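You operate a simulated robot arm through the tools that you are given. There is no shell and no other tool. Be economical: measure what you need, move in short steps, check, and stop when the job is done.

The job below is to be done with a simulated two-armed robot. You get a single attempt, and the scene is never put back.

Task
Put the small red bag on top of the silver roll. Put the yellow torch on the shelf under the flap. Put the jar marked "praline" from the top of the steel table on the dark round plate and the jar that says "sugar" in the teal tray. The order is free. Set down upright: jar.

It is judged by the outcome, as a careful person would: the job done as asked, and still so three seconds after it is handed in. It fails if anything else is knocked over, pushed out of place, dropped, spilled or broken.

Robot
Two 7-joint arms with fingered hands on one trunk, on a base that drives. Base frame: it is fixed to the floor where the robot stands at the start and does not move with it; the origin is under the middle of the robot, x ahead of it, y to its left, z up; the surface under the hand at the start is at about z = 86. Readings come in cm, rad, newtons and seconds.
The left shoulder is at the start at [2.9, 21.5, 112.2], the right one opposite. With the tool pointing down near the work surface each hand reaches from about 10 to 68 cm from the robot's upright axis, wherever it stands, measured 20 degrees to its own side. Places, roughly: cinnamon jar, small jar, sugar jar [50, -250, 100]; dark round plate (15x15 cm) [42, -238, 86]; shelf under the flap (16x38 cm) [-286, -232, 100]; teal tray (15x20 cm) [58, -146, 86]; yellow torch [50, -250, 100]. Payload 3.6 kg a hand.
The tool frame of a hand sits at the grasp point between the pads (the TCP): z along the fingers, y along the line on which they close. The tips reach 2.2 cm beyond it. Largest opening 13.2 cm; the body of the gripper starts 6 cm behind the TCP. The gripper is a hand of 4 fingers: y runs from the thumb to the fingers, the wrist lies at [0, 0, -20.3] in the tool frame, and closing takes about 1.5 s.
Orientation is told as [roll, pitch, yaw] about the base's x, y, z axes, in that order, counted from this pose: with the fingers straight down and closing along the base's y, the tool's x points along the base's -x, its y along +y and its z along -z.

Tools
- The arms move only by the tool play_rows. It takes "left_series", "right_series" or both (then of equal length, played together; a hand with none holds still); each is a list of rows, each a list of 7 numbers: the shift along the base's x, y, z in units of 30 mm (1.0 is 30 mm), then the turn, a rotation vector about the base's x, y, z in units of 4 degrees (1.0 is 4 degrees), then the gripper command, from -1 (fully open) to 1 (shut), values between in proportion. In form: [[tx, ty, tz, ax, ay, az, jaw], ...]. A call has 1 to 10 rows; each row shifts and turns the commanded pose from where the row before left it. A call with a number of a shift or a turn outside -1 to 1 is refused whole. Rows are played at 5 a second. More than 5 cm and 0.15 rad between two rows, or a gripper value outside its range, and nothing of the call is played. A pose out of reach is approached as far as the arm can. The call stops where the force on the tool passes 40 N (or 10 N more than at its start, if that is more) or the arm is blocked; 0.2 s more then pass. Each finger travels about 10.8 cm/s and halts on what it meets, pressing with about 32 N; the grip force reading is that of the motor and also rises with nothing between the fingers. The clock runs only during rows and for 0.2 s after the last one: add rows that do not move to give the fingers time. The reply holds the time, the measured pose of the TCP, the force on the tool along the base axes, the opening and the grip force, in the units named above and with some noise, with the torque about the TCP (base axes, N m) and any sound that the robot's microphone picked up.
- Cameras (640 x 400 px; columns grow to the right, rows downward): "scene" is now at [16.09, -2.74, 107.27]; the picture's right is [-0.29, -0.96, 0.00], its down [0.05, -0.01, -1.00] and it looks along [0.96, -0.29, 0.05] (base axes); focal length 214 px, centre (320, 200). "left" rides on the left gripper at [-5.3, -5.3, -8.4] in its tool frame; the picture's right is [0.71, -0.71, 0.00], its down [0.53, 0.53, -0.67] and it looks along [0.47, 0.47, 0.74] (tool axes); focal length 247 px, centre (320, 200). "right" rides on the right gripper at [5.3, -5.3, -8.4] in its tool frame; the picture's right is [0.71, 0.71, 0.00], its down [-0.53, 0.53, -0.67] and it looks along [-0.47, 0.47, 0.74] (tool axes); focal length 247 px, centre (320, 200). There is no depth. A picture from a camera that has moved, and an enlarged one, comes with that camera's place and axes in the base frame and with its lens.
- camera(camera): a new picture of that camera. No time passes.
- lift_body(by): slides the trunk up (or, below 0, down) by that many cm; the arms and the scene camera ride with it, the base frame stays. It gives what a move gives, with no picture.
- drive_base(legs): drives the robot by 1 to 6 legs, each [ahead, turn to the left] in cm and rad, along the robot's own axes; the way and the turn of a leg run together, so that a leg with both is an arc; at most 150 cm and 3.142 rad a leg. The arms and the cameras ride along, it lands a little off, and it stops where it bumps. It gives what a move gives.
- hand_shape(shape, hand): the hand has 4 fingers and takes this shape, open, in about a second: jaw (thumb against the fingers, like two jaws); tri (thumb and two fingers); tip (a fingertip pinch); poke (one finger out to press); point (the index stretched); flat (the hand flat); cup (the hand cupped); fist (a fist). The gripper value then closes the fingers along that shape, each until it touches; the sizes above hold for jaw. It gives what a move gives, with no picture.
- head_to(pan, tilt): turns the head with the scene camera to pan (to the left, within 1.047 rad either way) and tilt (down, from -0.506 to 1.204), counted from straight ahead of the robot. It gives what a move gives.
- zoom(camera, box): a new picture of the part [left, top, right, bottom] of that camera's present view, enlarged. No time passes.
- job_done(): hands the job in; it is judged then, once.

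Work in short steps. Places have to be worked out from the pictures, the camera data and where the tool is seen: move nearer, look again, correct. Check each grasp and each placing, and mend what went wrong. You have 165 turns and 118 pictures in all, those below and enlarged ones among them. Open the grippers and draw the arms clear of the work before you hand the job in, unless the task says otherwise; then end with one line.

The tools are called after "Request:" as a command line: name --argument value ..., lists and objects as JSON in quotes. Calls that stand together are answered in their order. play_rows: Moves the arms, as the interface text tells. Its arguments: {"type":"object","properties":{"left_series":{"type":"array","items":{"type":"array","items":{"type":"number"}}},"right_series":{"type":"array","items":{"type":"array","items":{"type":"number"}}}},"required":[]} The other tools are called the same way: lift_body (by) slides the trunk up or down; hand_shape (shape, hand) gives the hand a shape; drive_base (legs) drives the base; head_to (pan, tilt) turns the head that bears the scene camera; camera (camera) takes a picture; zoom (camera, box) takes an enlarged picture of a part of a camera's view; job_done () hands the job in.

At the start:

```text
time_s: 0.0
left_eef_pos: [40.8, 8.97, 131.61]
left_orientation: [0.002, -0.001, 0.004]
left_ft_force: [-0.2, -0.6, -0.7]
left_ft_torque: [-0.01, 0.0, 0.02]
left_grip_width: 13.17
left_finger_force: 0.1
left_shape: jaw
right_eef_pos: [32.03, -15.91, 125.93]
right_orientation: [-0.001, 0.002, 0.003]
right_ft_force: [-0.1, -0.6, 0.3]
right_ft_torque: [-0.04, -0.01, 0.01]
right_grip_width: 13.22
right_finger_force: 0.0
right_shape: jaw
trunk travel left (down, up): [-40.0, 27.6]
robot x, y, heading: [0.32, 0.16, -0.002]
head pan, tilt: [-0.291, -0.052]
```

scene: 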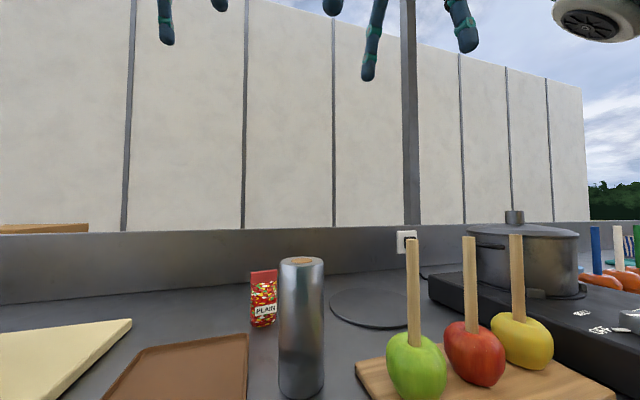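
right: 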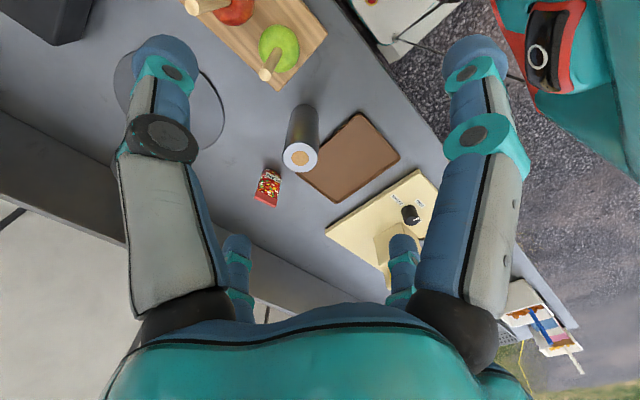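
left: 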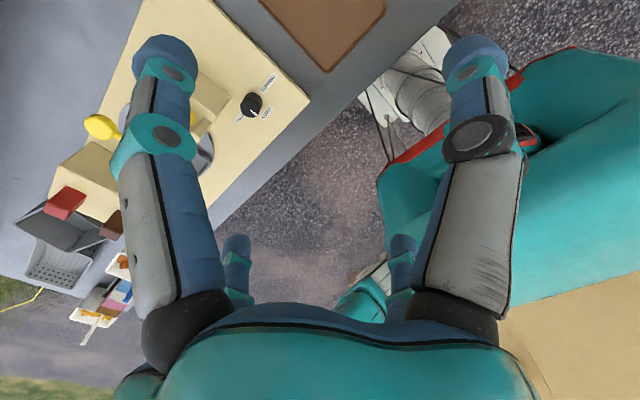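

The bag is triangulated at about [60.6, -4.5] with its top near z 95.6, and the roll top at about [43.8, -8.6, 100.7]. I zoom in on both.

Request:
zoom --camera "scene" --box '[220, 240, 348, 320]'

Request:
zoom --camera "right" --box '[220, 90, 380, 220]'

```text
5.00 times, centred on (284, 280) of scene
camera zoom: at [16.09, -2.74, 107.27], right [-0.29, -0.96, 0.0], down [0.05, -0.01, -1.0], along [0.96, -0.29, 0.05], focal length 1072 px, centre (500, -200)
```

zoom: 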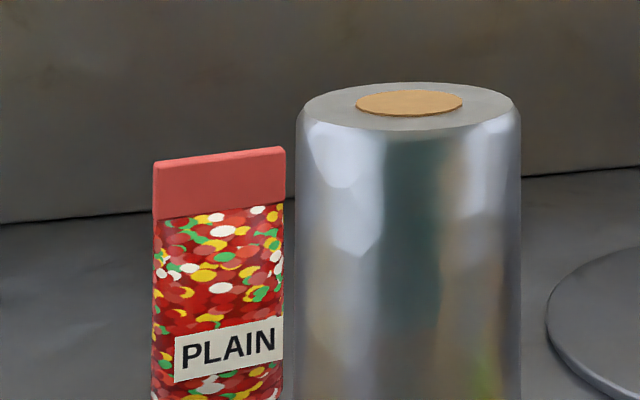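

```text
3.08 times, centred on (300, 155) of right
camera zoom: at [26.76, -21.14, 134.32], right [-0.71, 0.7, 0.0], down [0.52, 0.53, 0.67], along [0.47, 0.47, -0.74], focal length 760 px, centre (382, 338)
```

zoom: 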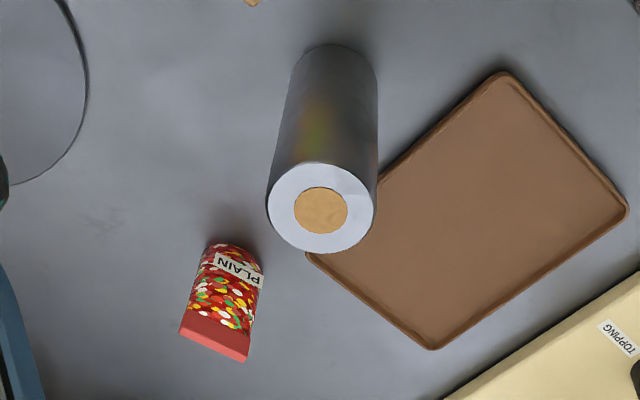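

The bag stands about 5 cm wide, nearly along y, and is turned about 8°. I move the right hand above it and shift the left hand out of the way.

Request:
play_rows --right_series '[[0.933, 0.383, -0.467, 0, 0, 0.2, -1], [0.933, 0.383, -0.467, 0, 0, 0.2, -1], [0.933, 0.383, -0.467, 0, 0, 0.2, -1], [0.933, 0.383, -0.467, 0, 0, 0.2, -1], [0.933, 0.383, -0.467, 0, 0, 0.2, -1], [0.933, 0.383, -0.467, 0, 0, 0.2, -1], [0.933, 0.383, -0.467, 0, 0, 0.2, -1], [0.933, 0.383, -0.467, 0, 0, 0.2, -1], [0.933, 0.383, -0.467, 0, 0, 0.2, -1], [0.933, 0.383, -0.467, 0, 0, 0.2, -1]]' --left_series '[[0, 1, 0, 0, 0, 0, -1], [0, 1, 0, 0, 0, 0, -1], [0, 1, 0, 0, 0, 0, -1], [0, 1, 0, 0, 0, 0, -1], [0, 1, 0, 0, 0, 0, -1], [0, 0, 0, 0, 0, 0, -1], [0, 0, 0, 0, 0, 0, -1], [0, 0, 0, 0, 0, 0, -1], [0, 0, 0, 0, 0, 0, -1], [0, 0, 0, 0, 0, 0, -1]]'

Request:
camera --camera "right"

Request:
camera --camera "scene"

```text
time_s: 2.2
left_eef_pos: [40.47, 23.98, 131.73]
left_orientation: [0.0, 0.0, 0.006]
left_ft_force: [-0.8, 0.2, 0.2]
left_ft_torque: [0.01, -0.01, -0.01]
left_grip_width: 13.19
left_finger_force: 0.1
left_shape: jaw
right_eef_pos: [58.28, -6.21, 111.4]
right_orientation: [0.003, 0.003, 0.132]
right_ft_force: [-0.6, 0.6, 0.5]
right_ft_torque: [0.02, -0.02, 0.02]
right_grip_width: 13.19
right_finger_force: 0.0
right_shape: jaw
right hand out of reach, approached as far as the arm can: row 10
trunk travel left (down, up): [-40.0, 27.6]
robot x, y, heading: [-0.02, 0.32, 0.004]
head pan, tilt: [-0.291, -0.052]
```

```text
112 pictures are left
camera right: at [53.72, -12.07, 119.78], right [-0.79, 0.61, 0.01], down [0.46, 0.59, 0.67], along [0.4, 0.53, -0.74], focal length 247 px, centre (320, 200)
```

right: 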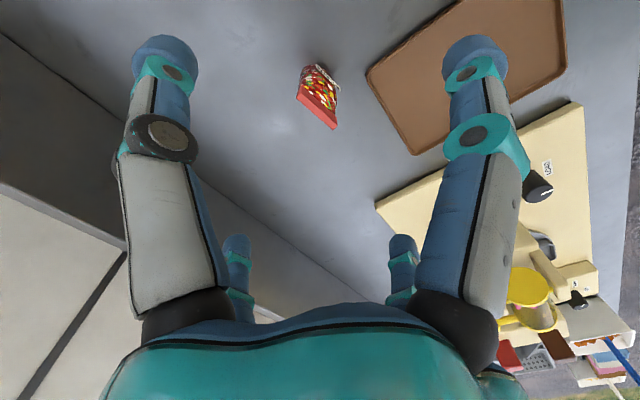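

```text
111 pictures are left
camera scene: at [16.08, -2.76, 107.27], right [-0.29, -0.96, 0.0], down [0.05, -0.01, -1.0], along [0.96, -0.29, 0.05], focal length 214 px, centre (320, 200)
```

scene: 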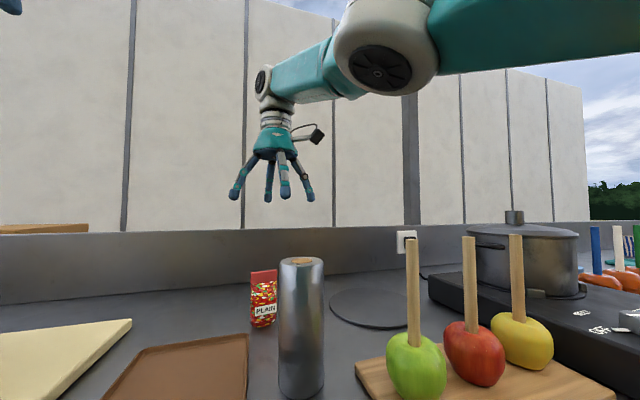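

The hand stopped at its reach limit at this height. Lower down, with the wrist near shoulder height, it should reach further, so I go down 12 cm and recheck.

Request:
play_rows --right_series '[[0, 0, -1, 0, 0, 0, -1], [0, 0, -1, 0, 0, 0, -1], [0, 0, -1, 0, 0, 0, -1], [0, 0, -0.8, 0, 0, 0, -1]]'

Request:
camera --camera "right"

```text
time_s: 3.2
left_eef_pos: [40.58, 24.1, 131.64]
left_orientation: [-0.001, 0.0, 0.005]
left_ft_force: [0.4, 0.9, -0.4]
left_ft_torque: [0.0, 0.01, 0.0]
left_grip_width: 13.21
left_finger_force: 0.1
left_shape: jaw
right_eef_pos: [60.2, -4.52, 100.56]
right_orientation: [-0.001, 0.0, 0.143]
right_ft_force: [0.8, -0.6, 0.8]
right_ft_torque: [0.0, 0.0, 0.01]
right_grip_width: 13.22
right_finger_force: 0.1
right_shape: jaw
right hand out of reach, approached as far as the arm can: row 1, 2, 3
trunk travel left (down, up): [-40.0, 27.6]
robot x, y, heading: [0.02, -0.04, -0.001]
head pan, tilt: [-0.291, -0.052]
```

```text
110 pictures are left
camera right: at [55.53, -10.47, 108.9], right [-0.8, 0.6, 0.0], down [0.44, 0.6, 0.67], along [0.4, 0.54, -0.74], focal length 247 px, centre (320, 200)
```

right: 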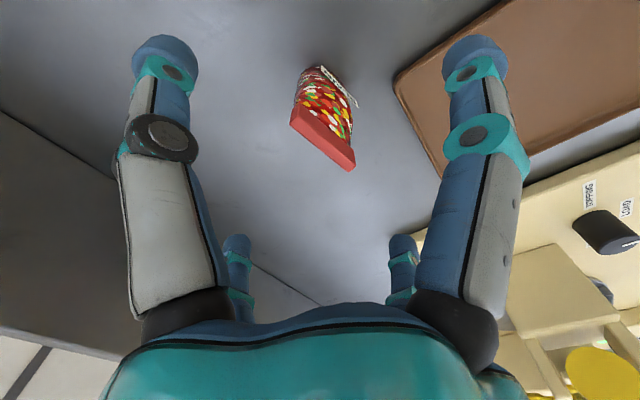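

The bag top is centred at about [59.9, -4.4], right under the hand. I descend 9 cm and close.

Request:
play_rows --right_series '[[0, 0, -1, 0, 0, 0.5, -1], [0, 0, -1, 0, 0, 0.5, -1], [0, 0, -1, 0, 0, 0, -1], [0, 0, 0, 0, 0, 0, 0.3], [0, 0, 0, 0, 0, 0, 0.3], [0, 0, 0, 0, 0, 0, 0.6], [0, 0, 0, 0, 0, 0, 0.6], [0, 0, 0, 0, 0, 0, 0.6], [0, 0, 0, 0, 0, 0, 0.6]]'

Request:
camera --camera "right"

```text
time_s: 5.2
left_eef_pos: [40.59, 24.01, 131.65]
left_orientation: [0.0, 0.0, 0.005]
left_ft_force: [-0.2, 0.2, 0.0]
left_ft_torque: [0.02, 0.04, 0.0]
left_grip_width: 13.19
left_finger_force: 0.1
left_shape: jaw
right_eef_pos: [60.3, -4.45, 91.43]
right_orientation: [-0.001, 0.004, 0.212]
right_ft_force: [-0.4, 0.0, 0.2]
right_ft_torque: [0.02, -0.02, 0.02]
right_grip_width: 3.67
right_finger_force: 32.1
right_shape: jaw
right hand out of reach, approached as far as the arm can: row 1
trunk travel left (down, up): [-40.0, 27.6]
robot x, y, heading: [0.17, 0.18, -0.003]
head pan, tilt: [-0.291, -0.052]
```

```text
109 pictures are left
camera right: at [56.22, -10.71, 99.74], right [-0.84, 0.54, 0.0], down [0.4, 0.63, 0.67], along [0.36, 0.56, -0.75], focal length 247 px, centre (320, 200)
```

right: 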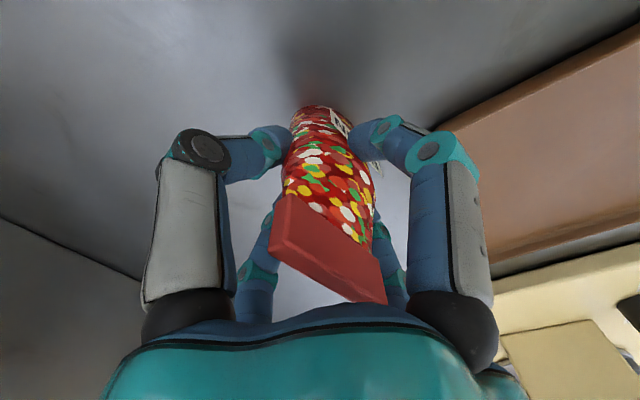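

The fingers stopped at 3.7 cm on the bag with 32 N of grip force. I lift and check the hold.

Request:
play_rows --right_series '[[0, 0, 1, 0, 0, 0, 0.6], [0, 0, 1, 0, 0, 0, 0.6], [-0.5, 0, 1, 0, 0, 0, 0.6], [-1, 0, 1, 0, 0, 0, 0.6], [-0.5, 0, 1, 0, 0, 0, 0.6], [0, 0, 1, 0, 0, 0, 0.6]]'

Request:
camera --camera "right"

Request:
camera --camera "scene"

```text
time_s: 6.8
left_eef_pos: [40.64, 24.17, 131.66]
left_orientation: [0.0, -0.001, 0.004]
left_ft_force: [0.8, 1.1, 1.0]
left_ft_torque: [0.01, -0.04, 0.02]
left_grip_width: 13.19
left_finger_force: 0.0
left_shape: jaw
right_eef_pos: [58.16, -5.59, 106.44]
right_orientation: [0.013, 0.071, 0.169]
right_ft_force: [-0.1, 0.3, -0.5]
right_ft_torque: [-0.03, 0.01, 0.0]
right_grip_width: 3.67
right_finger_force: 31.7
right_shape: jaw
right hand out of reach, approached as far as the arm can: row 3, 4, 5, 6
trunk travel left (down, up): [-40.0, 27.6]
robot x, y, heading: [-0.08, -0.34, -0.003]
head pan, tilt: [-0.291, -0.052]
stopped in row 6 (right hand): the arm was blocked; the commanded pose is now the measured one
```

```text
108 pictures are left
camera right: at [54.38, -11.57, 114.99], right [-0.81, 0.58, 0.06], down [0.48, 0.61, 0.64], along [0.33, 0.54, -0.77], focal length 247 px, centre (320, 200)
```

right: 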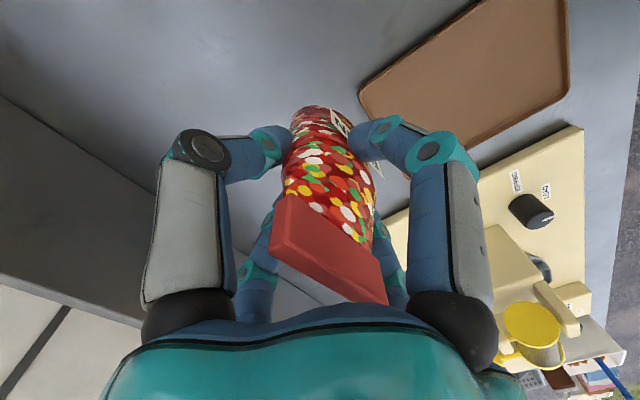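

```text
107 pictures are left
camera scene: at [16.15, -2.73, 107.26], right [-0.29, -0.96, 0.0], down [0.05, -0.01, -1.0], along [0.96, -0.29, 0.05], focal length 214 px, centre (320, 200)
```

scene: 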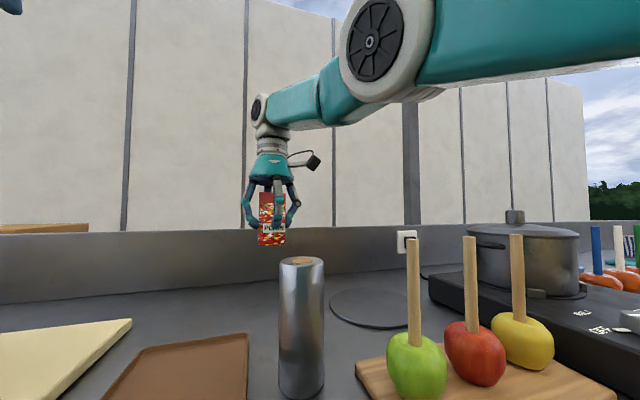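

The bag is held and hangs 5.4 cm below the TCP. I move it above the roll at [43.9, -8.6] and take out the small tilt.

Request:
play_rows --right_series '[[-0.6, -0.1, 0.4, 0, -0.3, 0, 0.6], [-0.7, -0.2, 0.5, 0, -0.3, 0, 0.6], [-0.8, -0.2, 0.5, -0.1, -0.4, 0, 0.6], [-0.9, -0.2, 0, -0.1, 0, 0, 0.6], [-0.9, -0.2, 0, 0, 0, 0, 0.6], [-0.8, -0.1, 0, 0, 0, 0, 0.6], [0, 0, 0, 0, 0, 0, 0.6]]'

Request:
camera --camera "right"

Request:
camera --camera "scene"

```text
time_s: 8.6
left_eef_pos: [40.5, 24.11, 131.65]
left_orientation: [0.0, 0.001, 0.005]
left_ft_force: [0.0, 0.3, -0.7]
left_ft_torque: [0.02, -0.03, -0.04]
left_grip_width: 13.2
left_finger_force: 0.1
left_shape: jaw
right_eef_pos: [57.25, -6.3, 109.83]
right_orientation: [0.005, 0.084, 0.114]
right_ft_force: [0.1, -0.3, 0.2]
right_ft_torque: [0.0, -0.04, -0.01]
right_grip_width: 3.63
right_finger_force: 32.3
right_shape: jaw
right hand out of reach, approached as far as the arm can: row 1, 2, 3, 4, 5, 6
trunk travel left (down, up): [-40.0, 27.6]
robot x, y, heading: [0.3, 0.11, 0.003]
head pan, tilt: [-0.291, -0.052]
stopped in row 7 (right hand): the arm was blocked; the commanded pose is now the measured one
```

```text
106 pictures are left
camera right: at [53.25, -12.14, 118.6], right [-0.78, 0.62, 0.06], down [0.52, 0.59, 0.62], along [0.35, 0.52, -0.78], focal length 247 px, centre (320, 200)
```

right: 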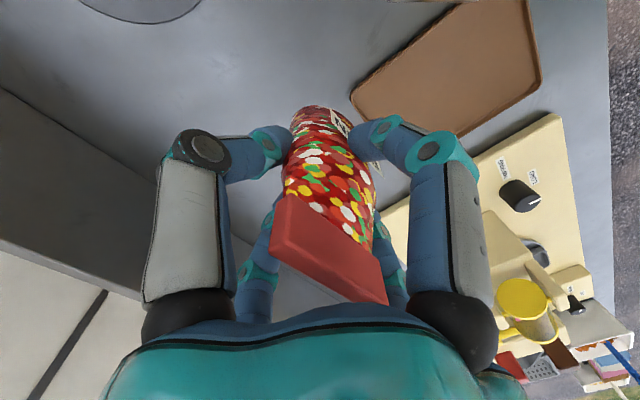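

```text
105 pictures are left
camera scene: at [16.12, -2.76, 107.26], right [-0.29, -0.96, 0.0], down [0.05, -0.01, -1.0], along [0.96, -0.29, 0.05], focal length 214 px, centre (320, 200)
```

scene: 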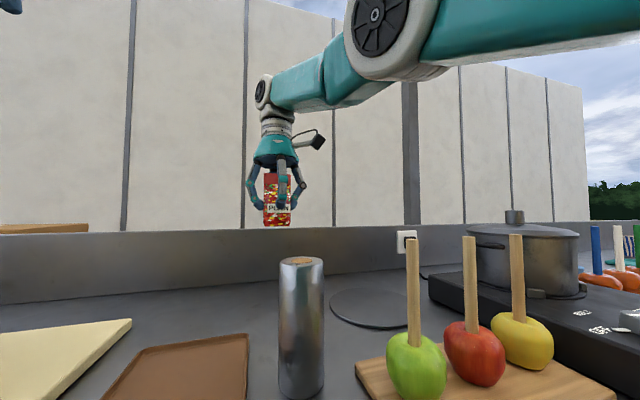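

The arm lagged near its stretched posture and only moved a centimetre. I try a plain pull-back in x.

Request:
play_rows --right_series '[[-0.5, 0, 0, 0, 0, 0, 0.6], [-0.5, 0, 0, 0, 0, 0, 0.6], [-0.5, 0, 0, 0, 0, 0, 0.6], [0, 0, 0, 0, 0, 0, 0.6]]'

```text
time_s: 9.6
left_eef_pos: [40.48, 24.07, 131.68]
left_orientation: [-0.002, 0.001, 0.004]
left_ft_force: [0.1, -0.6, -0.2]
left_ft_torque: [0.0, 0.0, -0.05]
left_grip_width: 13.19
left_finger_force: 0.1
left_shape: jaw
right_eef_pos: [56.77, -5.91, 110.19]
right_orientation: [0.009, 0.101, 0.091]
right_ft_force: [-0.1, -0.2, -0.4]
right_ft_torque: [-0.03, 0.0, 0.01]
right_grip_width: 3.62
right_finger_force: 32.2
right_shape: jaw
right hand out of reach, approached as far as the arm can: row 1, 2, 3
trunk travel left (down, up): [-40.0, 27.6]
robot x, y, heading: [-0.18, -0.31, 0.002]
head pan, tilt: [-0.291, -0.052]
```

The arm is in an awkward stretched spot that eases when the hand is lower relative to the shoulder. I raise the trunk 12 cm, then move the hand down and back.

Request:
lift_body --by 12

Request:
play_rows --right_series '[[-0.1, 0, -0.7, 0, 0, 0, 0.6], [-0.1, 0, -0.7, 0, 0, 0, 0.6], [-0.3, 0, -0.7, 0, 0, 0, 0.6], [-0.7, 0, 0, 0, 0, 0, 0.6], [-0.7, 0, 0, 0, 0, 0, 0.6], [0, 0, 0, 0, 0, 0, 0.6]]'

```text
time_s: 11.1
left_eef_pos: [40.62, 24.09, 143.71]
left_orientation: [0.0, -0.001, 0.006]
left_ft_force: [-0.6, 0.2, 0.0]
left_ft_torque: [0.0, 0.01, 0.0]
left_grip_width: 13.16
left_finger_force: 0.0
left_shape: jaw
right_eef_pos: [55.76, -4.6, 123.26]
right_orientation: [0.001, 0.073, 0.12]
right_ft_force: [0.1, 0.2, -0.2]
right_ft_torque: [0.01, -0.04, 0.01]
right_grip_width: 3.64
right_finger_force: 32.1
right_shape: jaw
trunk travel left (down, up): [-52.0, 15.6]
robot x, y, heading: [0.25, -0.23, -0.002]
head pan, tilt: [-0.291, -0.052]
```

```text
time_s: 12.5
left_eef_pos: [40.54, 24.12, 143.7]
left_orientation: [0.0, 0.0, 0.004]
left_ft_force: [0.6, 0.3, 0.1]
left_ft_torque: [-0.02, 0.0, 0.0]
left_grip_width: 13.18
left_finger_force: 0.0
left_shape: jaw
right_eef_pos: [57.3, -4.85, 118.56]
right_orientation: [0.015, 0.067, 0.078]
right_ft_force: [1.1, -0.3, 0.2]
right_ft_torque: [-0.01, -0.03, 0.03]
right_grip_width: 3.63
right_finger_force: 31.7
right_shape: jaw
right hand out of reach, approached as far as the arm can: row 1, 2, 3, 4, 5
trunk travel left (down, up): [-52.0, 15.6]
robot x, y, heading: [-0.06, 0.21, -0.002]
head pan, tilt: [-0.291, -0.052]
```

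The descent works but the retreat does not. I go lower relative to the shoulder before retreating.

Request:
play_rows --right_series '[[0, 0, -0.8, 0, 0, 0, 0.6], [0, 0, -0.8, 0, 0, 0, 0.6], [0, 0, 0, 0, 0, 0, 0.6], [0, 0, 0, 0, 0, 0, 0.6], [0, 0, 0, 0, 0, 0, 0.6], [0, 0, 0, 0, 0, 0, 0.6]]'

Request:
camera --camera "scene"

```text
time_s: 13.9
left_eef_pos: [40.63, 24.05, 143.75]
left_orientation: [0.001, 0.0, 0.005]
left_ft_force: [0.4, -0.4, -0.9]
left_ft_torque: [0.02, 0.01, -0.04]
left_grip_width: 13.19
left_finger_force: 0.2
left_shape: jaw
right_eef_pos: [57.85, -4.29, 113.94]
right_orientation: [0.017, 0.063, 0.079]
right_ft_force: [-0.1, -0.6, -0.5]
right_ft_torque: [0.01, 0.01, 0.05]
right_grip_width: 3.65
right_finger_force: 31.8
right_shape: jaw
right hand out of reach, approached as far as the arm can: row 1, 2
trunk travel left (down, up): [-52.0, 15.6]
robot x, y, heading: [0.22, 0.13, -0.002]
head pan, tilt: [-0.291, -0.052]
```

```text
104 pictures are left
camera scene: at [16.02, -2.74, 119.49], right [-0.29, -0.96, 0.0], down [0.05, -0.01, -1.0], along [0.96, -0.29, 0.05], focal length 214 px, centre (320, 200)
```

scene: 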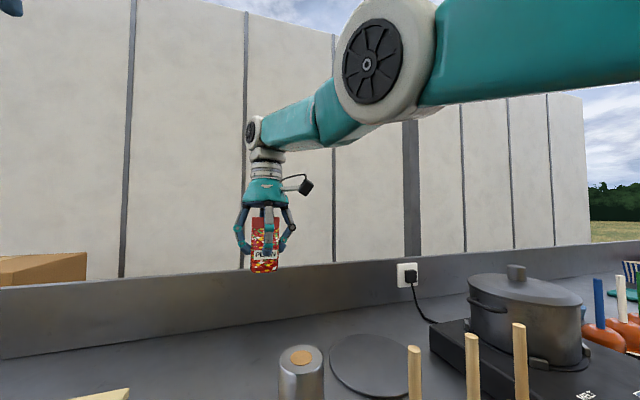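

The arm looks almost fully straight, so it seems stuck near a singularity. I try pulling back and sideways toward its own shoulder line.

Request:
play_rows --right_series '[[-0.6, -1, 0, 0, 0, 0, 0.6], [-0.6, -1, 0, 0, 0, 0, 0.6], [-0.6, -1, 0, 0, 0, 0, 0.6], [-0.6, -1, 0, 0, 0, 0, 0.6], [-0.6, 0, 0, 0, 0, 0, 0.6], [0, 0, 0, 0, 0, 0, 0.6], [0, 0, 0, 0, 0, 0, 0.6]]'

```text
time_s: 15.5
left_eef_pos: [40.6, 24.09, 143.79]
left_orientation: [0.001, 0.0, 0.004]
left_ft_force: [-0.3, -0.7, -0.2]
left_ft_torque: [-0.01, 0.02, 0.02]
left_grip_width: 13.19
left_finger_force: 0.0
left_shape: jaw
right_eef_pos: [59.87, -10.62, 114.81]
right_orientation: [0.001, 0.073, 0.119]
right_ft_force: [0.0, -0.6, -0.8]
right_ft_torque: [0.0, -0.01, 0.01]
right_grip_width: 3.61
right_finger_force: 32.0
right_shape: jaw
right hand out of reach, approached as far as the arm can: row 1, 2, 3, 4, 5
trunk travel left (down, up): [-52.0, 15.6]
robot x, y, heading: [0.13, 0.28, -0.004]
head pan, tilt: [-0.291, -0.052]
```

It slides along its reach sphere without bending the elbow. I hold for 2 s to see whether it converges.

Request:
play_rows --right_series '[[0, 0, 0, 0, 0, 0, 0.6], [0, 0, 0, 0, 0, 0, 0.6], [0, 0, 0, 0, 0, 0, 0.6], [0, 0, 0, 0, 0, 0, 0.6], [0, 0, 0, 0, 0, 0, 0.6], [0, 0, 0, 0, 0, 0, 0.6], [0, 0, 0, 0, 0, 0, 0.6], [0, 0, 0, 0, 0, 0, 0.6]]'

Request:
camera --camera "scene"

```text
time_s: 17.3
left_eef_pos: [40.6, 24.15, 143.72]
left_orientation: [0.0, -0.002, 0.004]
left_ft_force: [0.0, -0.5, 0.5]
left_ft_torque: [-0.01, -0.01, 0.0]
left_grip_width: 13.18
left_finger_force: 0.0
left_shape: jaw
right_eef_pos: [59.89, -10.52, 114.7]
right_orientation: [0.002, 0.073, 0.119]
right_ft_force: [-0.1, -0.2, -0.4]
right_ft_torque: [0.03, 0.01, -0.03]
right_grip_width: 3.61
right_finger_force: 32.4
right_shape: jaw
trunk travel left (down, up): [-52.0, 15.6]
robot x, y, heading: [-0.22, 0.03, 0.001]
head pan, tilt: [-0.291, -0.052]
```

```text
103 pictures are left
camera scene: at [16.02, -2.74, 119.49], right [-0.29, -0.96, 0.0], down [0.05, -0.01, -1.0], along [0.96, -0.29, 0.05], focal length 214 px, centre (320, 200)
```

scene: 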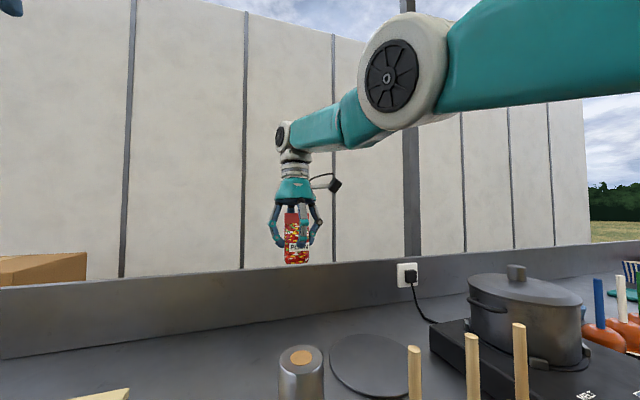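

Still rows hold the joints. I try driving the command toward the start-like pose (up and back), where the elbow was well bent.

Request:
play_rows --right_series '[[-1, 0, 1, 0, 0, 0, 0.6], [-1, 0, 1, 0, 0, 0, 0.6], [-1, 0, 1, 0, 0, 0, 0.6], [0, 0, 1, 0, 0, 0, 0.6], [0, 0, 1, 0, 0, 0, 0.6], [0, 0, 1, 0, 0, 0, 0.6], [0, 0, 1, 0, 0, 0, 0.6]]'

```text
time_s: 18.9
left_eef_pos: [40.6, 24.15, 143.61]
left_orientation: [0.0, 0.002, 0.004]
left_ft_force: [-0.1, 0.0, 1.1]
left_ft_torque: [0.03, -0.01, 0.02]
left_grip_width: 13.17
left_finger_force: 0.1
left_shape: jaw
right_eef_pos: [54.73, -9.01, 131.11]
right_orientation: [0.003, 0.074, 0.117]
right_ft_force: [0.2, -0.2, -0.8]
right_ft_torque: [0.0, 0.0, 0.0]
right_grip_width: 3.61
right_finger_force: 32.1
right_shape: jaw
right hand out of reach, approached as far as the arm can: row 1, 2, 3, 4, 5, 6, 7
trunk travel left (down, up): [-52.0, 15.6]
robot x, y, heading: [0.05, -0.09, -0.001]
head pan, tilt: [-0.291, -0.052]
```

Vertical motion does not bend it either. Elbow flexing may need an inward pull, so I command a shift to the left while the target stays close in.

Request:
play_rows --right_series '[[0, 1, 0, 0, 0, 0, 0.6], [0, 1, 0, 0, 0, 0, 0.6], [0, 1, 0, 0, 0, 0, 0.6], [0, 1, 0, 0, 0, 0, 0.6], [0, 1, 0, 0, 0, 0, 0.6], [0, 1, 0, 0, 0, 0, 0.6]]'

Request:
camera --camera "scene"

```text
time_s: 20.5
left_eef_pos: [40.58, 24.08, 143.73]
left_orientation: [0.0, 0.0, 0.007]
left_ft_force: [-0.7, 0.0, -0.1]
left_ft_torque: [0.0, 0.02, 0.0]
left_grip_width: 13.18
left_finger_force: 0.1
left_shape: jaw
right_eef_pos: [52.22, -2.35, 130.8]
right_orientation: [0.07, 0.087, 0.007]
right_ft_force: [0.4, 0.3, -1.2]
right_ft_torque: [0.03, 0.01, -0.02]
right_grip_width: 3.61
right_finger_force: 32.3
right_shape: jaw
right hand out of reach, approached as far as the arm can: row 1, 2, 3, 4, 5, 6
trunk travel left (down, up): [-52.0, 15.6]
robot x, y, heading: [0.13, 0.06, 0.001]
head pan, tilt: [-0.291, -0.052]
stopped in row 6 (right hand): the arm was blocked; the commanded pose is now the measured one
```

```text
102 pictures are left
camera scene: at [16.03, -2.75, 119.49], right [-0.29, -0.96, 0.0], down [0.05, -0.01, -1.0], along [0.96, -0.29, 0.05], focal length 214 px, centre (320, 200)
```

scene: 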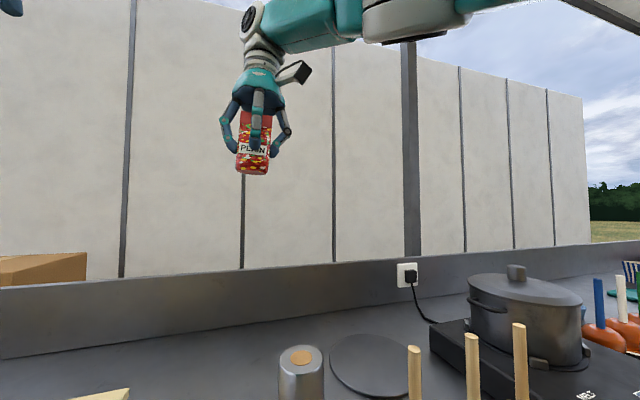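

The command is now reset to the measured pose. I try small retreating steps from here.

Request:
play_rows --right_series '[[-0.3, -0.1, 0, 0, 0, 0, 0.6], [-0.3, -0.1, 0, 0, 0, 0, 0.6], [-0.3, -0.1, 0, 0, 0, 0, 0.6]]'

```text
time_s: 21.3
left_eef_pos: [40.49, 24.0, 143.8]
left_orientation: [0.001, 0.0, 0.004]
left_ft_force: [0.6, 0.2, -0.5]
left_ft_torque: [0.01, 0.0, 0.01]
left_grip_width: 13.18
left_finger_force: 0.1
left_shape: jaw
right_eef_pos: [49.23, -2.55, 130.83]
right_orientation: [0.067, 0.083, 0.017]
right_ft_force: [-0.8, -0.1, -0.8]
right_ft_torque: [-0.02, 0.01, 0.01]
right_grip_width: 3.58
right_finger_force: 32.3
right_shape: jaw
trunk travel left (down, up): [-52.0, 15.6]
robot x, y, heading: [0.03, 0.13, -0.001]
head pan, tilt: [-0.291, -0.052]
```

The elbow is free again. I move over the roll axis, level the hand, and start down.

Request:
play_rows --right_series '[[-0.45, -0.5, 0, -0.24, -0.3, 0.2, 0.6], [-0.45, -0.5, 0, -0.24, -0.3, 0.2, 0.6], [-0.45, -0.5, 0, -0.24, -0.3, 0.2, 0.6], [-0.45, -0.5, 0, -0.24, -0.3, 0.2, 0.6], [0, 0, -1, 0, 0, 0, 0.6], [0, 0, -1, 0, 0, 0, 0.6], [0, 0, -1, 0, 0, 0, 0.6], [0, 0, -1, 0, 0, 0, 0.6], [0, 0, -1, 0, 0, 0, 0.6]]'

Request:
camera --camera "scene"

Request:
camera --camera "right"

```text
time_s: 23.3
left_eef_pos: [40.61, 24.06, 143.66]
left_orientation: [0.002, 0.0, 0.003]
left_ft_force: [0.7, -0.9, 0.2]
left_ft_torque: [0.0, 0.0, -0.01]
left_grip_width: 13.21
left_finger_force: 0.2
left_shape: jaw
right_eef_pos: [43.81, -8.58, 115.83]
right_orientation: [-0.004, 0.002, 0.071]
right_ft_force: [-0.4, -0.2, -0.6]
right_ft_torque: [0.01, 0.03, -0.03]
right_grip_width: 3.58
right_finger_force: 32.3
right_shape: jaw
trunk travel left (down, up): [-52.0, 15.6]
robot x, y, heading: [-0.01, -0.01, -0.001]
head pan, tilt: [-0.291, -0.052]
```

```text
101 pictures are left
camera scene: at [16.03, -2.76, 119.49], right [-0.29, -0.96, 0.0], down [0.05, -0.01, -1.0], along [0.96, -0.29, 0.05], focal length 214 px, centre (320, 200)
```

scene: 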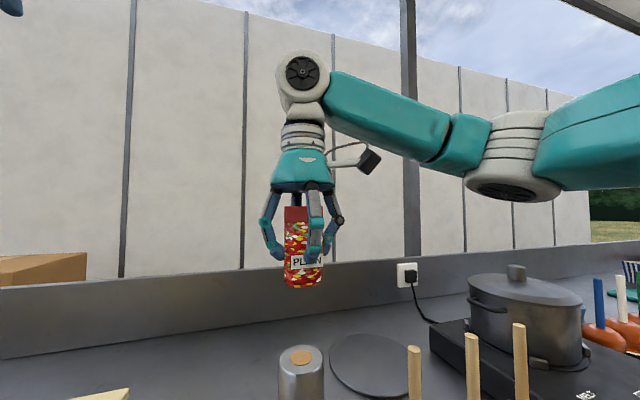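

```text
100 pictures are left
camera right: at [38.92, -14.17, 124.2], right [-0.75, 0.66, 0.0], down [0.49, 0.56, 0.66], along [0.44, 0.5, -0.75], focal length 247 px, centre (320, 200)
```

right: 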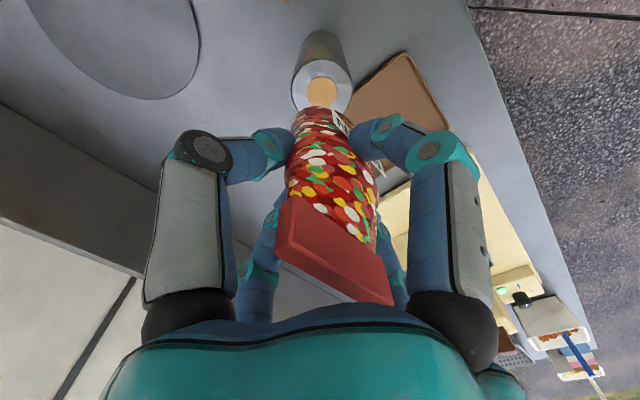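

The roll top computes to [44.1, -8.4, 100.7], so the hand is well aligned. I lower to just above contact.

Request:
play_rows --right_series '[[0.1, 0.05, -0.9, 0, 0, 0, 0.6], [0, 0, -0.9, 0, 0, 0, 0.6], [0, 0, -0.9, 0, 0, 0, 0.6], [0, 0, 0, 0, 0, 0, 0.6]]'

Request:
lift_body --by 0

Request:
head_to --pan -0.25 --tilt 0.5

Request:
camera --camera "scene"

```text
time_s: 24.3
left_eef_pos: [40.51, 24.07, 143.88]
left_orientation: [-0.001, 0.0, 0.005]
left_ft_force: [-0.6, -0.1, 0.8]
left_ft_torque: [-0.02, 0.02, -0.01]
left_grip_width: 13.19
left_finger_force: 0.0
left_shape: jaw
right_eef_pos: [44.27, -8.4, 107.86]
right_orientation: [-0.006, 0.004, 0.07]
right_ft_force: [-0.1, 0.1, -1.3]
right_ft_torque: [0.02, -0.04, 0.0]
right_grip_width: 3.59
right_finger_force: 32.1
right_shape: jaw
trunk travel left (down, up): [-52.0, 15.6]
robot x, y, heading: [-0.13, 0.48, 0.005]
head pan, tilt: [-0.291, -0.052]
```

```text
time_s: 24.8
left_eef_pos: [40.56, 24.13, 143.82]
left_orientation: [0.0, 0.0, 0.002]
left_ft_force: [-1.0, -0.7, 0.7]
left_ft_torque: [0.0, 0.02, 0.01]
left_grip_width: 13.16
left_finger_force: 0.0
left_shape: jaw
right_eef_pos: [44.17, -8.7, 107.74]
right_orientation: [-0.007, 0.004, 0.07]
right_ft_force: [0.1, -0.4, -0.8]
right_ft_torque: [-0.02, -0.02, -0.01]
right_grip_width: 3.59
right_finger_force: 31.7
right_shape: jaw
trunk travel left (down, up): [-52.0, 15.6]
robot x, y, heading: [-0.09, -0.39, -0.0]
head pan, tilt: [-0.291, -0.052]
```

```text
time_s: 25.8
left_eef_pos: [40.51, 24.04, 143.72]
left_orientation: [0.0, 0.001, 0.004]
left_ft_force: [-0.5, -0.2, -0.7]
left_ft_torque: [-0.01, -0.01, -0.01]
left_grip_width: 13.19
left_finger_force: 0.0
left_shape: jaw
right_eef_pos: [44.28, -8.59, 107.84]
right_orientation: [-0.005, 0.003, 0.071]
right_ft_force: [0.1, -0.3, 0.1]
right_ft_torque: [0.02, -0.02, 0.0]
right_grip_width: 3.6
right_finger_force: 31.9
right_shape: jaw
trunk travel left (down, up): [-52.0, 15.6]
robot x, y, heading: [-0.16, 0.2, 0.008]
head pan, tilt: [-0.25, 0.499]
```

```text
99 pictures are left
camera scene: at [16.34, -2.45, 114.42], right [-0.25, -0.97, 0.0], down [-0.46, 0.12, -0.88], along [0.85, -0.22, -0.48], focal length 214 px, centre (320, 200)
```

scene: 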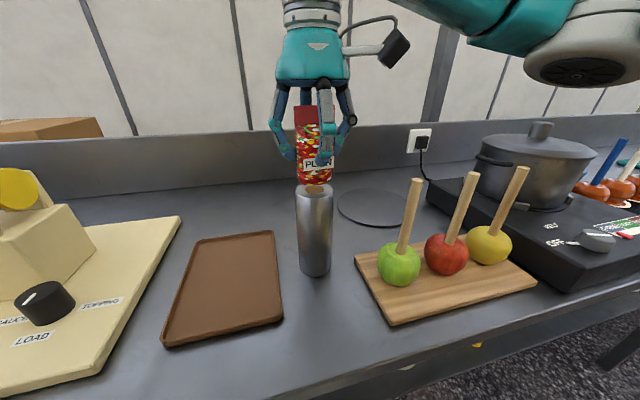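

The bag sits centred above the roll with about 1.7 cm to go. I lower in small steps and watch the force.

Request:
play_rows --right_series '[[0, 0, -0.2, 0, 0, 0, 0.6], [0, 0, -0.15, 0, 0, 0, 0.6], [0, 0, -0.1, 0, 0, 0, 0.6], [0, 0, 0, 0, 0, 0, 0.6]]'

Request:
zoom --camera "scene" --box '[256, 100, 384, 280]'

```text
time_s: 26.8
left_eef_pos: [40.38, 24.09, 143.74]
left_orientation: [-0.001, 0.0, 0.004]
left_ft_force: [0.3, -0.1, 0.0]
left_ft_torque: [-0.01, 0.02, 0.03]
left_grip_width: 13.18
left_finger_force: 0.0
left_shape: jaw
right_eef_pos: [44.29, -8.64, 106.53]
right_orientation: [-0.006, 0.003, 0.071]
right_ft_force: [-0.7, 1.1, -0.6]
right_ft_torque: [0.05, -0.03, -0.02]
right_grip_width: 3.61
right_finger_force: 32.2
right_shape: jaw
trunk travel left (down, up): [-52.0, 15.6]
robot x, y, heading: [-0.18, 0.16, 0.001]
head pan, tilt: [-0.25, 0.499]
```

```text
2.22 times, centred on (320, 190) of scene
camera zoom: at [16.34, -2.45, 114.41], right [-0.25, -0.97, 0.0], down [-0.46, 0.12, -0.88], along [0.85, -0.22, -0.48], focal length 477 px, centre (320, 222)
```

zoom: 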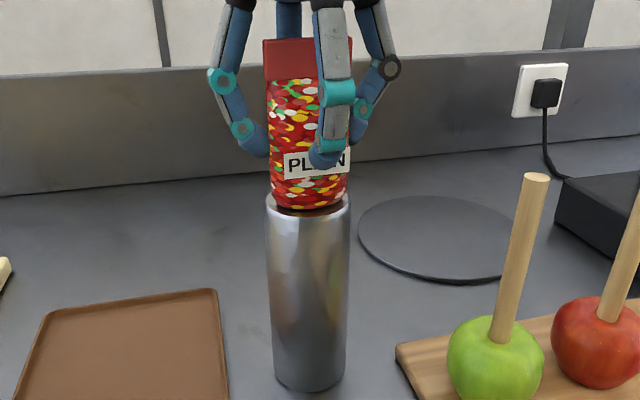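

Nearly touching. I continue with 1.5 mm steps.

Request:
play_rows --right_series '[[0, 0, -0.05, 0, 0, 0, 0.6], [0, 0, -0.05, 0, 0, 0, 0.6], [0, 0, -0.05, 0, 0, 0, 0.6], [0, 0, 0, 0, 0, 0, 0.6]]'

```text
time_s: 27.8
left_eef_pos: [40.34, 24.18, 143.83]
left_orientation: [-0.001, -0.001, 0.003]
left_ft_force: [-0.5, -0.8, 0.3]
left_ft_torque: [0.01, -0.02, 0.02]
left_grip_width: 13.19
left_finger_force: 0.1
left_shape: jaw
right_eef_pos: [44.27, -8.57, 106.3]
right_orientation: [-0.003, -0.001, 0.071]
right_ft_force: [1.5, -0.7, 19.5]
right_ft_torque: [0.05, 0.22, 0.0]
right_grip_width: 3.59
right_finger_force: 32.2
right_shape: jaw
trunk travel left (down, up): [-52.0, 15.6]
robot x, y, heading: [0.08, -0.13, 0.005]
head pan, tilt: [-0.25, 0.499]
```

Contact, with 19 N upward. I relieve it slightly and open slowly.

Request:
play_rows --right_series '[[0, 0, 0.05, 0, 0, 0, 0.6], [0, 0, 0, 0, 0, 0, 0.35], [0, 0, 0, 0, 0, 0, 0.2], [0, 0, 0, 0, 0, 0, 0.0], [0, 0, 0, 0, 0, 0, -0.4], [0, 0, 0, 0, 0, 0, -0.8], [0, 0, 0, 0, 0, 0, -1], [0, 0, 0, 0, 0, 0, -1]]'

Request:
zoom --camera "scene" --box '[256, 100, 384, 280]'

```text
time_s: 29.6
left_eef_pos: [40.51, 24.12, 143.79]
left_orientation: [0.0, 0.0, 0.004]
left_ft_force: [-0.4, -1.5, -0.8]
left_ft_torque: [0.02, -0.03, -0.01]
left_grip_width: 13.18
left_finger_force: 0.0
left_shape: jaw
right_eef_pos: [44.27, -8.67, 106.1]
right_orientation: [-0.002, 0.004, 0.07]
right_ft_force: [0.0, 0.0, 0.1]
right_ft_torque: [0.03, -0.01, 0.01]
right_grip_width: 13.2
right_finger_force: 0.1
right_shape: jaw
trunk travel left (down, up): [-52.0, 15.6]
robot x, y, heading: [-0.15, -0.27, 0.001]
head pan, tilt: [-0.25, 0.499]
```

```text
2.22 times, centred on (320, 190) of scene
camera zoom: at [16.34, -2.45, 114.41], right [-0.25, -0.97, 0.0], down [-0.46, 0.12, -0.88], along [0.85, -0.22, -0.48], focal length 477 px, centre (320, 222)
```

zoom: 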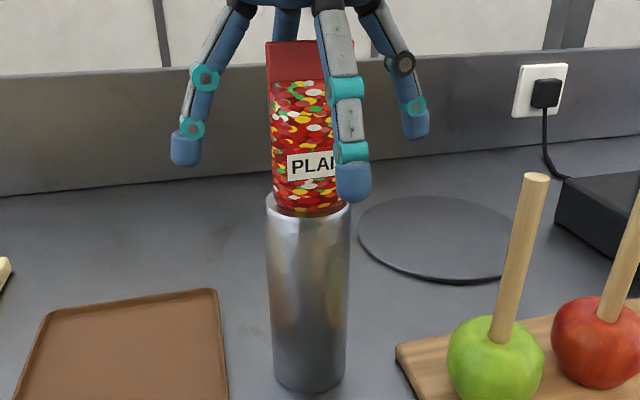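

The bag stands on the roll. I lift the hand straight up.

Request:
play_rows --right_series '[[0, 0, 0.4, 0, 0, 0, -1], [0, 0, 0.7, 0, 0, 0, -1], [0, 0, 1, 0, 0, 0, -1], [0, 0, 1, 0, 0, 0, -1], [0, 0, 1, 0, 0, 0, -1], [0, 0, 1, 0, 0, 0, -1], [-0.5, 0, 0.5, 0, 0, 0, -1], [-1, -0.3, 0, 0, 0, 0, -1], [-1, -0.3, 0, 0, 0, 0, -1], [-1, -0.3, 0, 0, 0, 0, -1]]'

Request:
head_to --pan -0.25 --tilt 0.3

Request:
camera --camera "scene"

```text
time_s: 31.8
left_eef_pos: [40.55, 24.0, 143.78]
left_orientation: [0.001, 0.0, 0.003]
left_ft_force: [0.2, 0.1, -0.3]
left_ft_torque: [-0.02, 0.01, -0.01]
left_grip_width: 13.21
left_finger_force: 0.1
left_shape: jaw
right_eef_pos: [33.67, -11.16, 122.93]
right_orientation: [-0.005, 0.003, 0.07]
right_ft_force: [0.0, 0.1, 0.2]
right_ft_torque: [0.04, 0.01, 0.01]
right_grip_width: 13.18
right_finger_force: 0.1
right_shape: jaw
trunk travel left (down, up): [-52.0, 15.6]
robot x, y, heading: [0.2, 0.21, 0.003]
head pan, tilt: [-0.25, 0.499]
```

```text
time_s: 32.5
left_eef_pos: [40.54, 24.06, 143.71]
left_orientation: [0.001, 0.001, 0.002]
left_ft_force: [0.1, 0.1, 0.5]
left_ft_torque: [-0.01, -0.01, -0.01]
left_grip_width: 13.19
left_finger_force: 0.1
left_shape: jaw
right_eef_pos: [33.67, -11.02, 123.02]
right_orientation: [-0.006, 0.003, 0.07]
right_ft_force: [-0.7, -0.7, 0.1]
right_ft_torque: [0.0, -0.03, 0.03]
right_grip_width: 13.19
right_finger_force: 0.0
right_shape: jaw
trunk travel left (down, up): [-52.0, 15.6]
robot x, y, heading: [0.02, -0.07, 0.002]
head pan, tilt: [-0.25, 0.3]
```

```text
96 pictures are left
camera scene: at [16.57, -2.51, 116.24], right [-0.25, -0.97, 0.0], down [-0.29, 0.07, -0.95], along [0.93, -0.24, -0.3], focal length 214 px, centre (320, 200)
```

scene: 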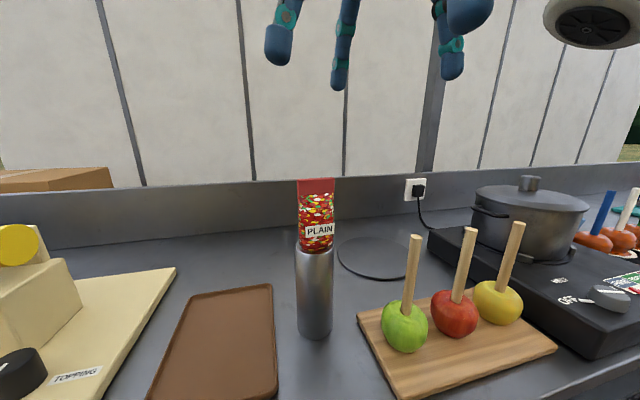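

The bag is placed. I now look right, toward the jars and torch, before driving.

Request:
head_to --pan -1.04 --tilt 0.2

Request:
camera --camera "scene"

```text
time_s: 33.6
left_eef_pos: [40.58, 24.08, 143.83]
left_orientation: [0.0, 0.001, 0.003]
left_ft_force: [0.7, -0.4, 0.2]
left_ft_torque: [0.0, 0.01, -0.02]
left_grip_width: 13.2
left_finger_force: 0.1
left_shape: jaw
right_eef_pos: [33.59, -11.08, 122.97]
right_orientation: [-0.004, 0.002, 0.069]
right_ft_force: [-0.4, 0.4, 0.5]
right_ft_torque: [0.02, 0.0, 0.0]
right_grip_width: 13.18
right_finger_force: 0.1
right_shape: jaw
trunk travel left (down, up): [-52.0, 15.6]
robot x, y, heading: [-0.37, -0.39, 0.001]
head pan, tilt: [-1.04, 0.201]
```

```text
95 pictures are left
camera scene: at [12.24, -8.23, 117.18], right [-0.86, -0.51, 0.0], down [-0.1, 0.17, -0.98], along [0.5, -0.84, -0.2], focal length 214 px, centre (320, 200)
```

scene: 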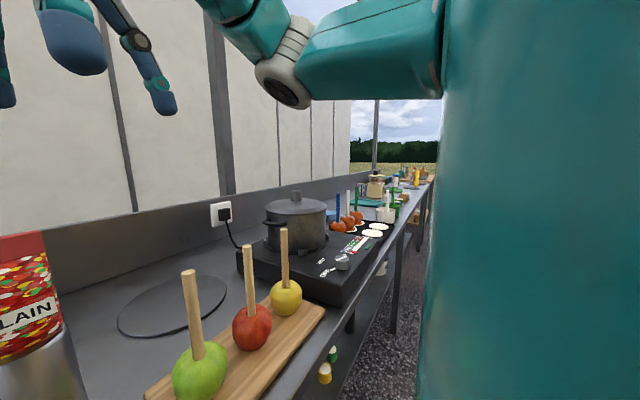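

A long counter runs along y, with the aisle beside it. I pivot right in place, the hands being well above everything, and look down the aisle.

Request:
drive_base --legs '[[0, -1.65]]'

Request:
head_to --pan 0 --tilt 0.2

Request:
camera --camera "scene"

```text
time_s: 36.0
left_eef_pos: [43.09, -1.69, 143.98]
left_orientation: [0.004, -0.001, -0.612]
left_ft_force: [-0.4, -0.7, 0.4]
left_ft_torque: [0.02, 0.0, 0.0]
left_grip_width: 13.18
left_finger_force: 0.0
left_shape: jaw
right_eef_pos: [17.25, -26.48, 123.05]
right_orientation: [-0.003, 0.006, -0.548]
right_ft_force: [-0.8, 0.3, -0.1]
right_ft_torque: [0.05, -0.07, 0.01]
right_grip_width: 13.18
right_finger_force: 0.1
right_shape: jaw
trunk travel left (down, up): [-52.0, 15.6]
robot x, y, heading: [-2.68, 3.58, -0.511]
head pan, tilt: [-1.04, 0.201]
stopped in leg 1: the robot was blocked; the commanded pose is now the measured one
```

```text
time_s: 37.3
left_eef_pos: [43.64, -1.12, 143.92]
left_orientation: [-0.002, 0.0, -0.608]
left_ft_force: [0.4, -0.5, 0.0]
left_ft_torque: [0.0, 0.0, -0.04]
left_grip_width: 13.18
left_finger_force: 0.0
left_shape: jaw
right_eef_pos: [17.59, -25.98, 122.85]
right_orientation: [-0.004, 0.006, -0.544]
right_ft_force: [-0.1, -0.1, -0.1]
right_ft_torque: [0.0, -0.01, 0.0]
right_grip_width: 13.22
right_finger_force: 0.1
right_shape: jaw
trunk travel left (down, up): [-52.0, 15.6]
robot x, y, heading: [-2.93, 3.61, -0.516]
head pan, tilt: [0.0, 0.201]
```

```text
94 pictures are left
camera scene: at [11.81, -5.0, 117.18], right [-0.49, -0.87, 0.0], down [-0.17, 0.1, -0.98], along [0.85, -0.48, -0.2], focal length 214 px, centre (320, 200)
```

scene: 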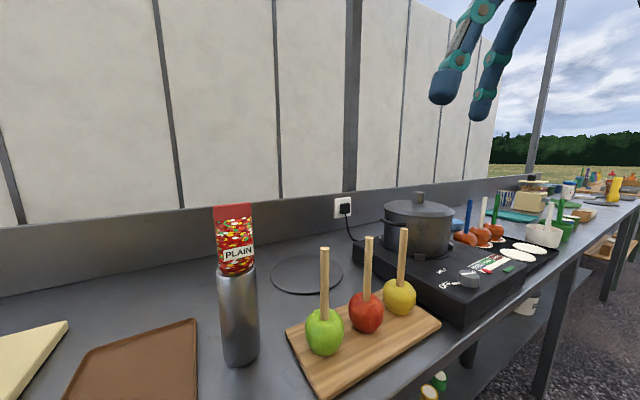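

The base corner bumped the counter while pivoting, but nothing was disturbed. I back away first and then look right.

Request:
drive_base --legs '[[-25, 0]]'

Request:
head_to --pan -1.04 --tilt 0.3

Request:
camera --camera "scene"

```text
time_s: 39.1
left_eef_pos: [21.87, 11.0, 143.84]
left_orientation: [-0.002, -0.001, -0.614]
left_ft_force: [0.5, -0.1, 0.7]
left_ft_torque: [-0.02, 0.02, -0.02]
left_grip_width: 13.2
left_finger_force: 0.1
left_shape: jaw
right_eef_pos: [-4.22, -13.73, 122.97]
right_orientation: [-0.006, 0.006, -0.549]
right_ft_force: [0.6, 0.3, 0.2]
right_ft_torque: [0.0, 0.01, 0.02]
right_grip_width: 13.16
right_finger_force: 0.1
right_shape: jaw
trunk travel left (down, up): [-52.0, 15.6]
robot x, y, heading: [-23.95, 15.63, -0.517]
head pan, tilt: [0.0, 0.201]
```

```text
time_s: 40.4
left_eef_pos: [22.07, 10.96, 143.95]
left_orientation: [-0.002, 0.0, -0.614]
left_ft_force: [0.1, -0.6, -0.4]
left_ft_torque: [-0.02, 0.01, 0.03]
left_grip_width: 13.18
left_finger_force: 0.1
left_shape: jaw
right_eef_pos: [-4.03, -13.88, 123.01]
right_orientation: [-0.005, 0.006, -0.55]
right_ft_force: [0.2, -0.1, -0.6]
right_ft_torque: [0.03, 0.02, -0.01]
right_grip_width: 13.18
right_finger_force: 0.1
right_shape: jaw
trunk travel left (down, up): [-52.0, 15.6]
robot x, y, heading: [-24.37, 15.97, -0.524]
head pan, tilt: [-1.04, 0.3]
```

```text
93 pictures are left
camera scene: at [-17.74, 2.5, 116.25], right [-1.0, -0.01, 0.0], down [0.0, 0.3, -0.96], along [0.01, -0.96, -0.3], focal length 214 px, centre (320, 200)
```

scene: 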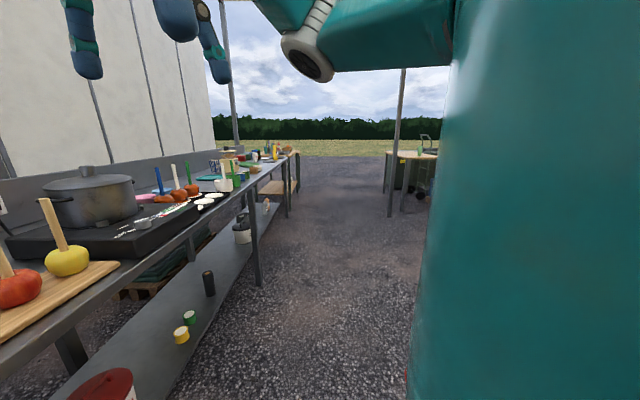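

The aisle is open. I turn to face along it, drive to y ≈ -246, then turn to face the counter.

Request:
drive_base --legs '[[0, -1.05], [130, 0], [131, 0]]'

Request:
drive_base --legs '[[0, 1.571]]'

Request:
head_to --pan 0 --tilt 0.4

Request:
camera --camera "scene"

```text
time_s: 43.5
left_eef_pos: [-5.0, -26.99, 144.06]
left_orientation: [0.002, 0.002, -1.635]
left_ft_force: [-1.1, 0.3, 1.2]
left_ft_torque: [-0.03, -0.07, -0.01]
left_grip_width: 13.18
left_finger_force: 0.0
left_shape: jaw
right_eef_pos: [-39.59, -17.47, 123.02]
right_orientation: [-0.002, 0.005, -1.574]
right_ft_force: [-0.1, -0.6, -0.1]
right_ft_torque: [-0.04, -0.07, 0.05]
right_grip_width: 13.22
right_finger_force: 0.1
right_shape: jaw
trunk travel left (down, up): [-52.0, 15.6]
robot x, y, heading: [-19.74, 15.35, -1.55]
head pan, tilt: [-1.04, 0.3]
stopped in leg 1: the robot was blocked; the commanded pose is now the measured one
```

```text
time_s: 47.1
left_eef_pos: [25.92, 20.85, 144.05]
left_orientation: [-0.005, -0.002, -0.293]
left_ft_force: [0.7, 1.9, 0.1]
left_ft_torque: [-0.1, -0.04, 0.0]
left_grip_width: 13.17
left_finger_force: 0.1
left_shape: jaw
right_eef_pos: [8.72, -10.85, 123.13]
right_orientation: [-0.01, 0.005, -0.23]
right_ft_force: [-0.1, 0.8, 0.3]
right_ft_torque: [-0.07, 0.01, 0.02]
right_grip_width: 13.18
right_finger_force: 0.0
right_shape: jaw
trunk travel left (down, up): [-52.0, 15.6]
robot x, y, heading: [-20.61, 9.54, -0.168]
head pan, tilt: [-1.04, 0.3]
stopped in leg 1: the robot was blocked; the commanded pose is now the measured one
```

```text
time_s: 48.4
left_eef_pos: [25.67, 20.38, 144.11]
left_orientation: [-0.003, 0.001, -0.294]
left_ft_force: [-0.3, 0.2, 0.3]
left_ft_torque: [0.0, 0.01, -0.03]
left_grip_width: 13.19
left_finger_force: 0.1
left_shape: jaw
right_eef_pos: [8.67, -11.24, 123.13]
right_orientation: [-0.007, 0.006, -0.231]
right_ft_force: [-0.1, 0.1, 0.0]
right_ft_torque: [0.02, -0.04, 0.02]
right_grip_width: 13.2
right_finger_force: 0.1
right_shape: jaw
trunk travel left (down, up): [-52.0, 15.6]
robot x, y, heading: [-20.49, 9.43, -0.17]
head pan, tilt: [0.0, 0.4]
```

```text
92 pictures are left
camera scene: at [-3.95, 6.64, 115.33], right [-0.17, -0.99, 0.0], down [-0.38, 0.07, -0.92], along [0.91, -0.16, -0.39], focal length 214 px, centre (320, 200)
```

scene: 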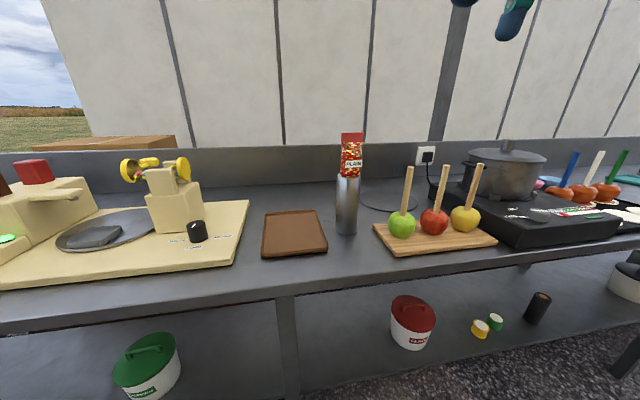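

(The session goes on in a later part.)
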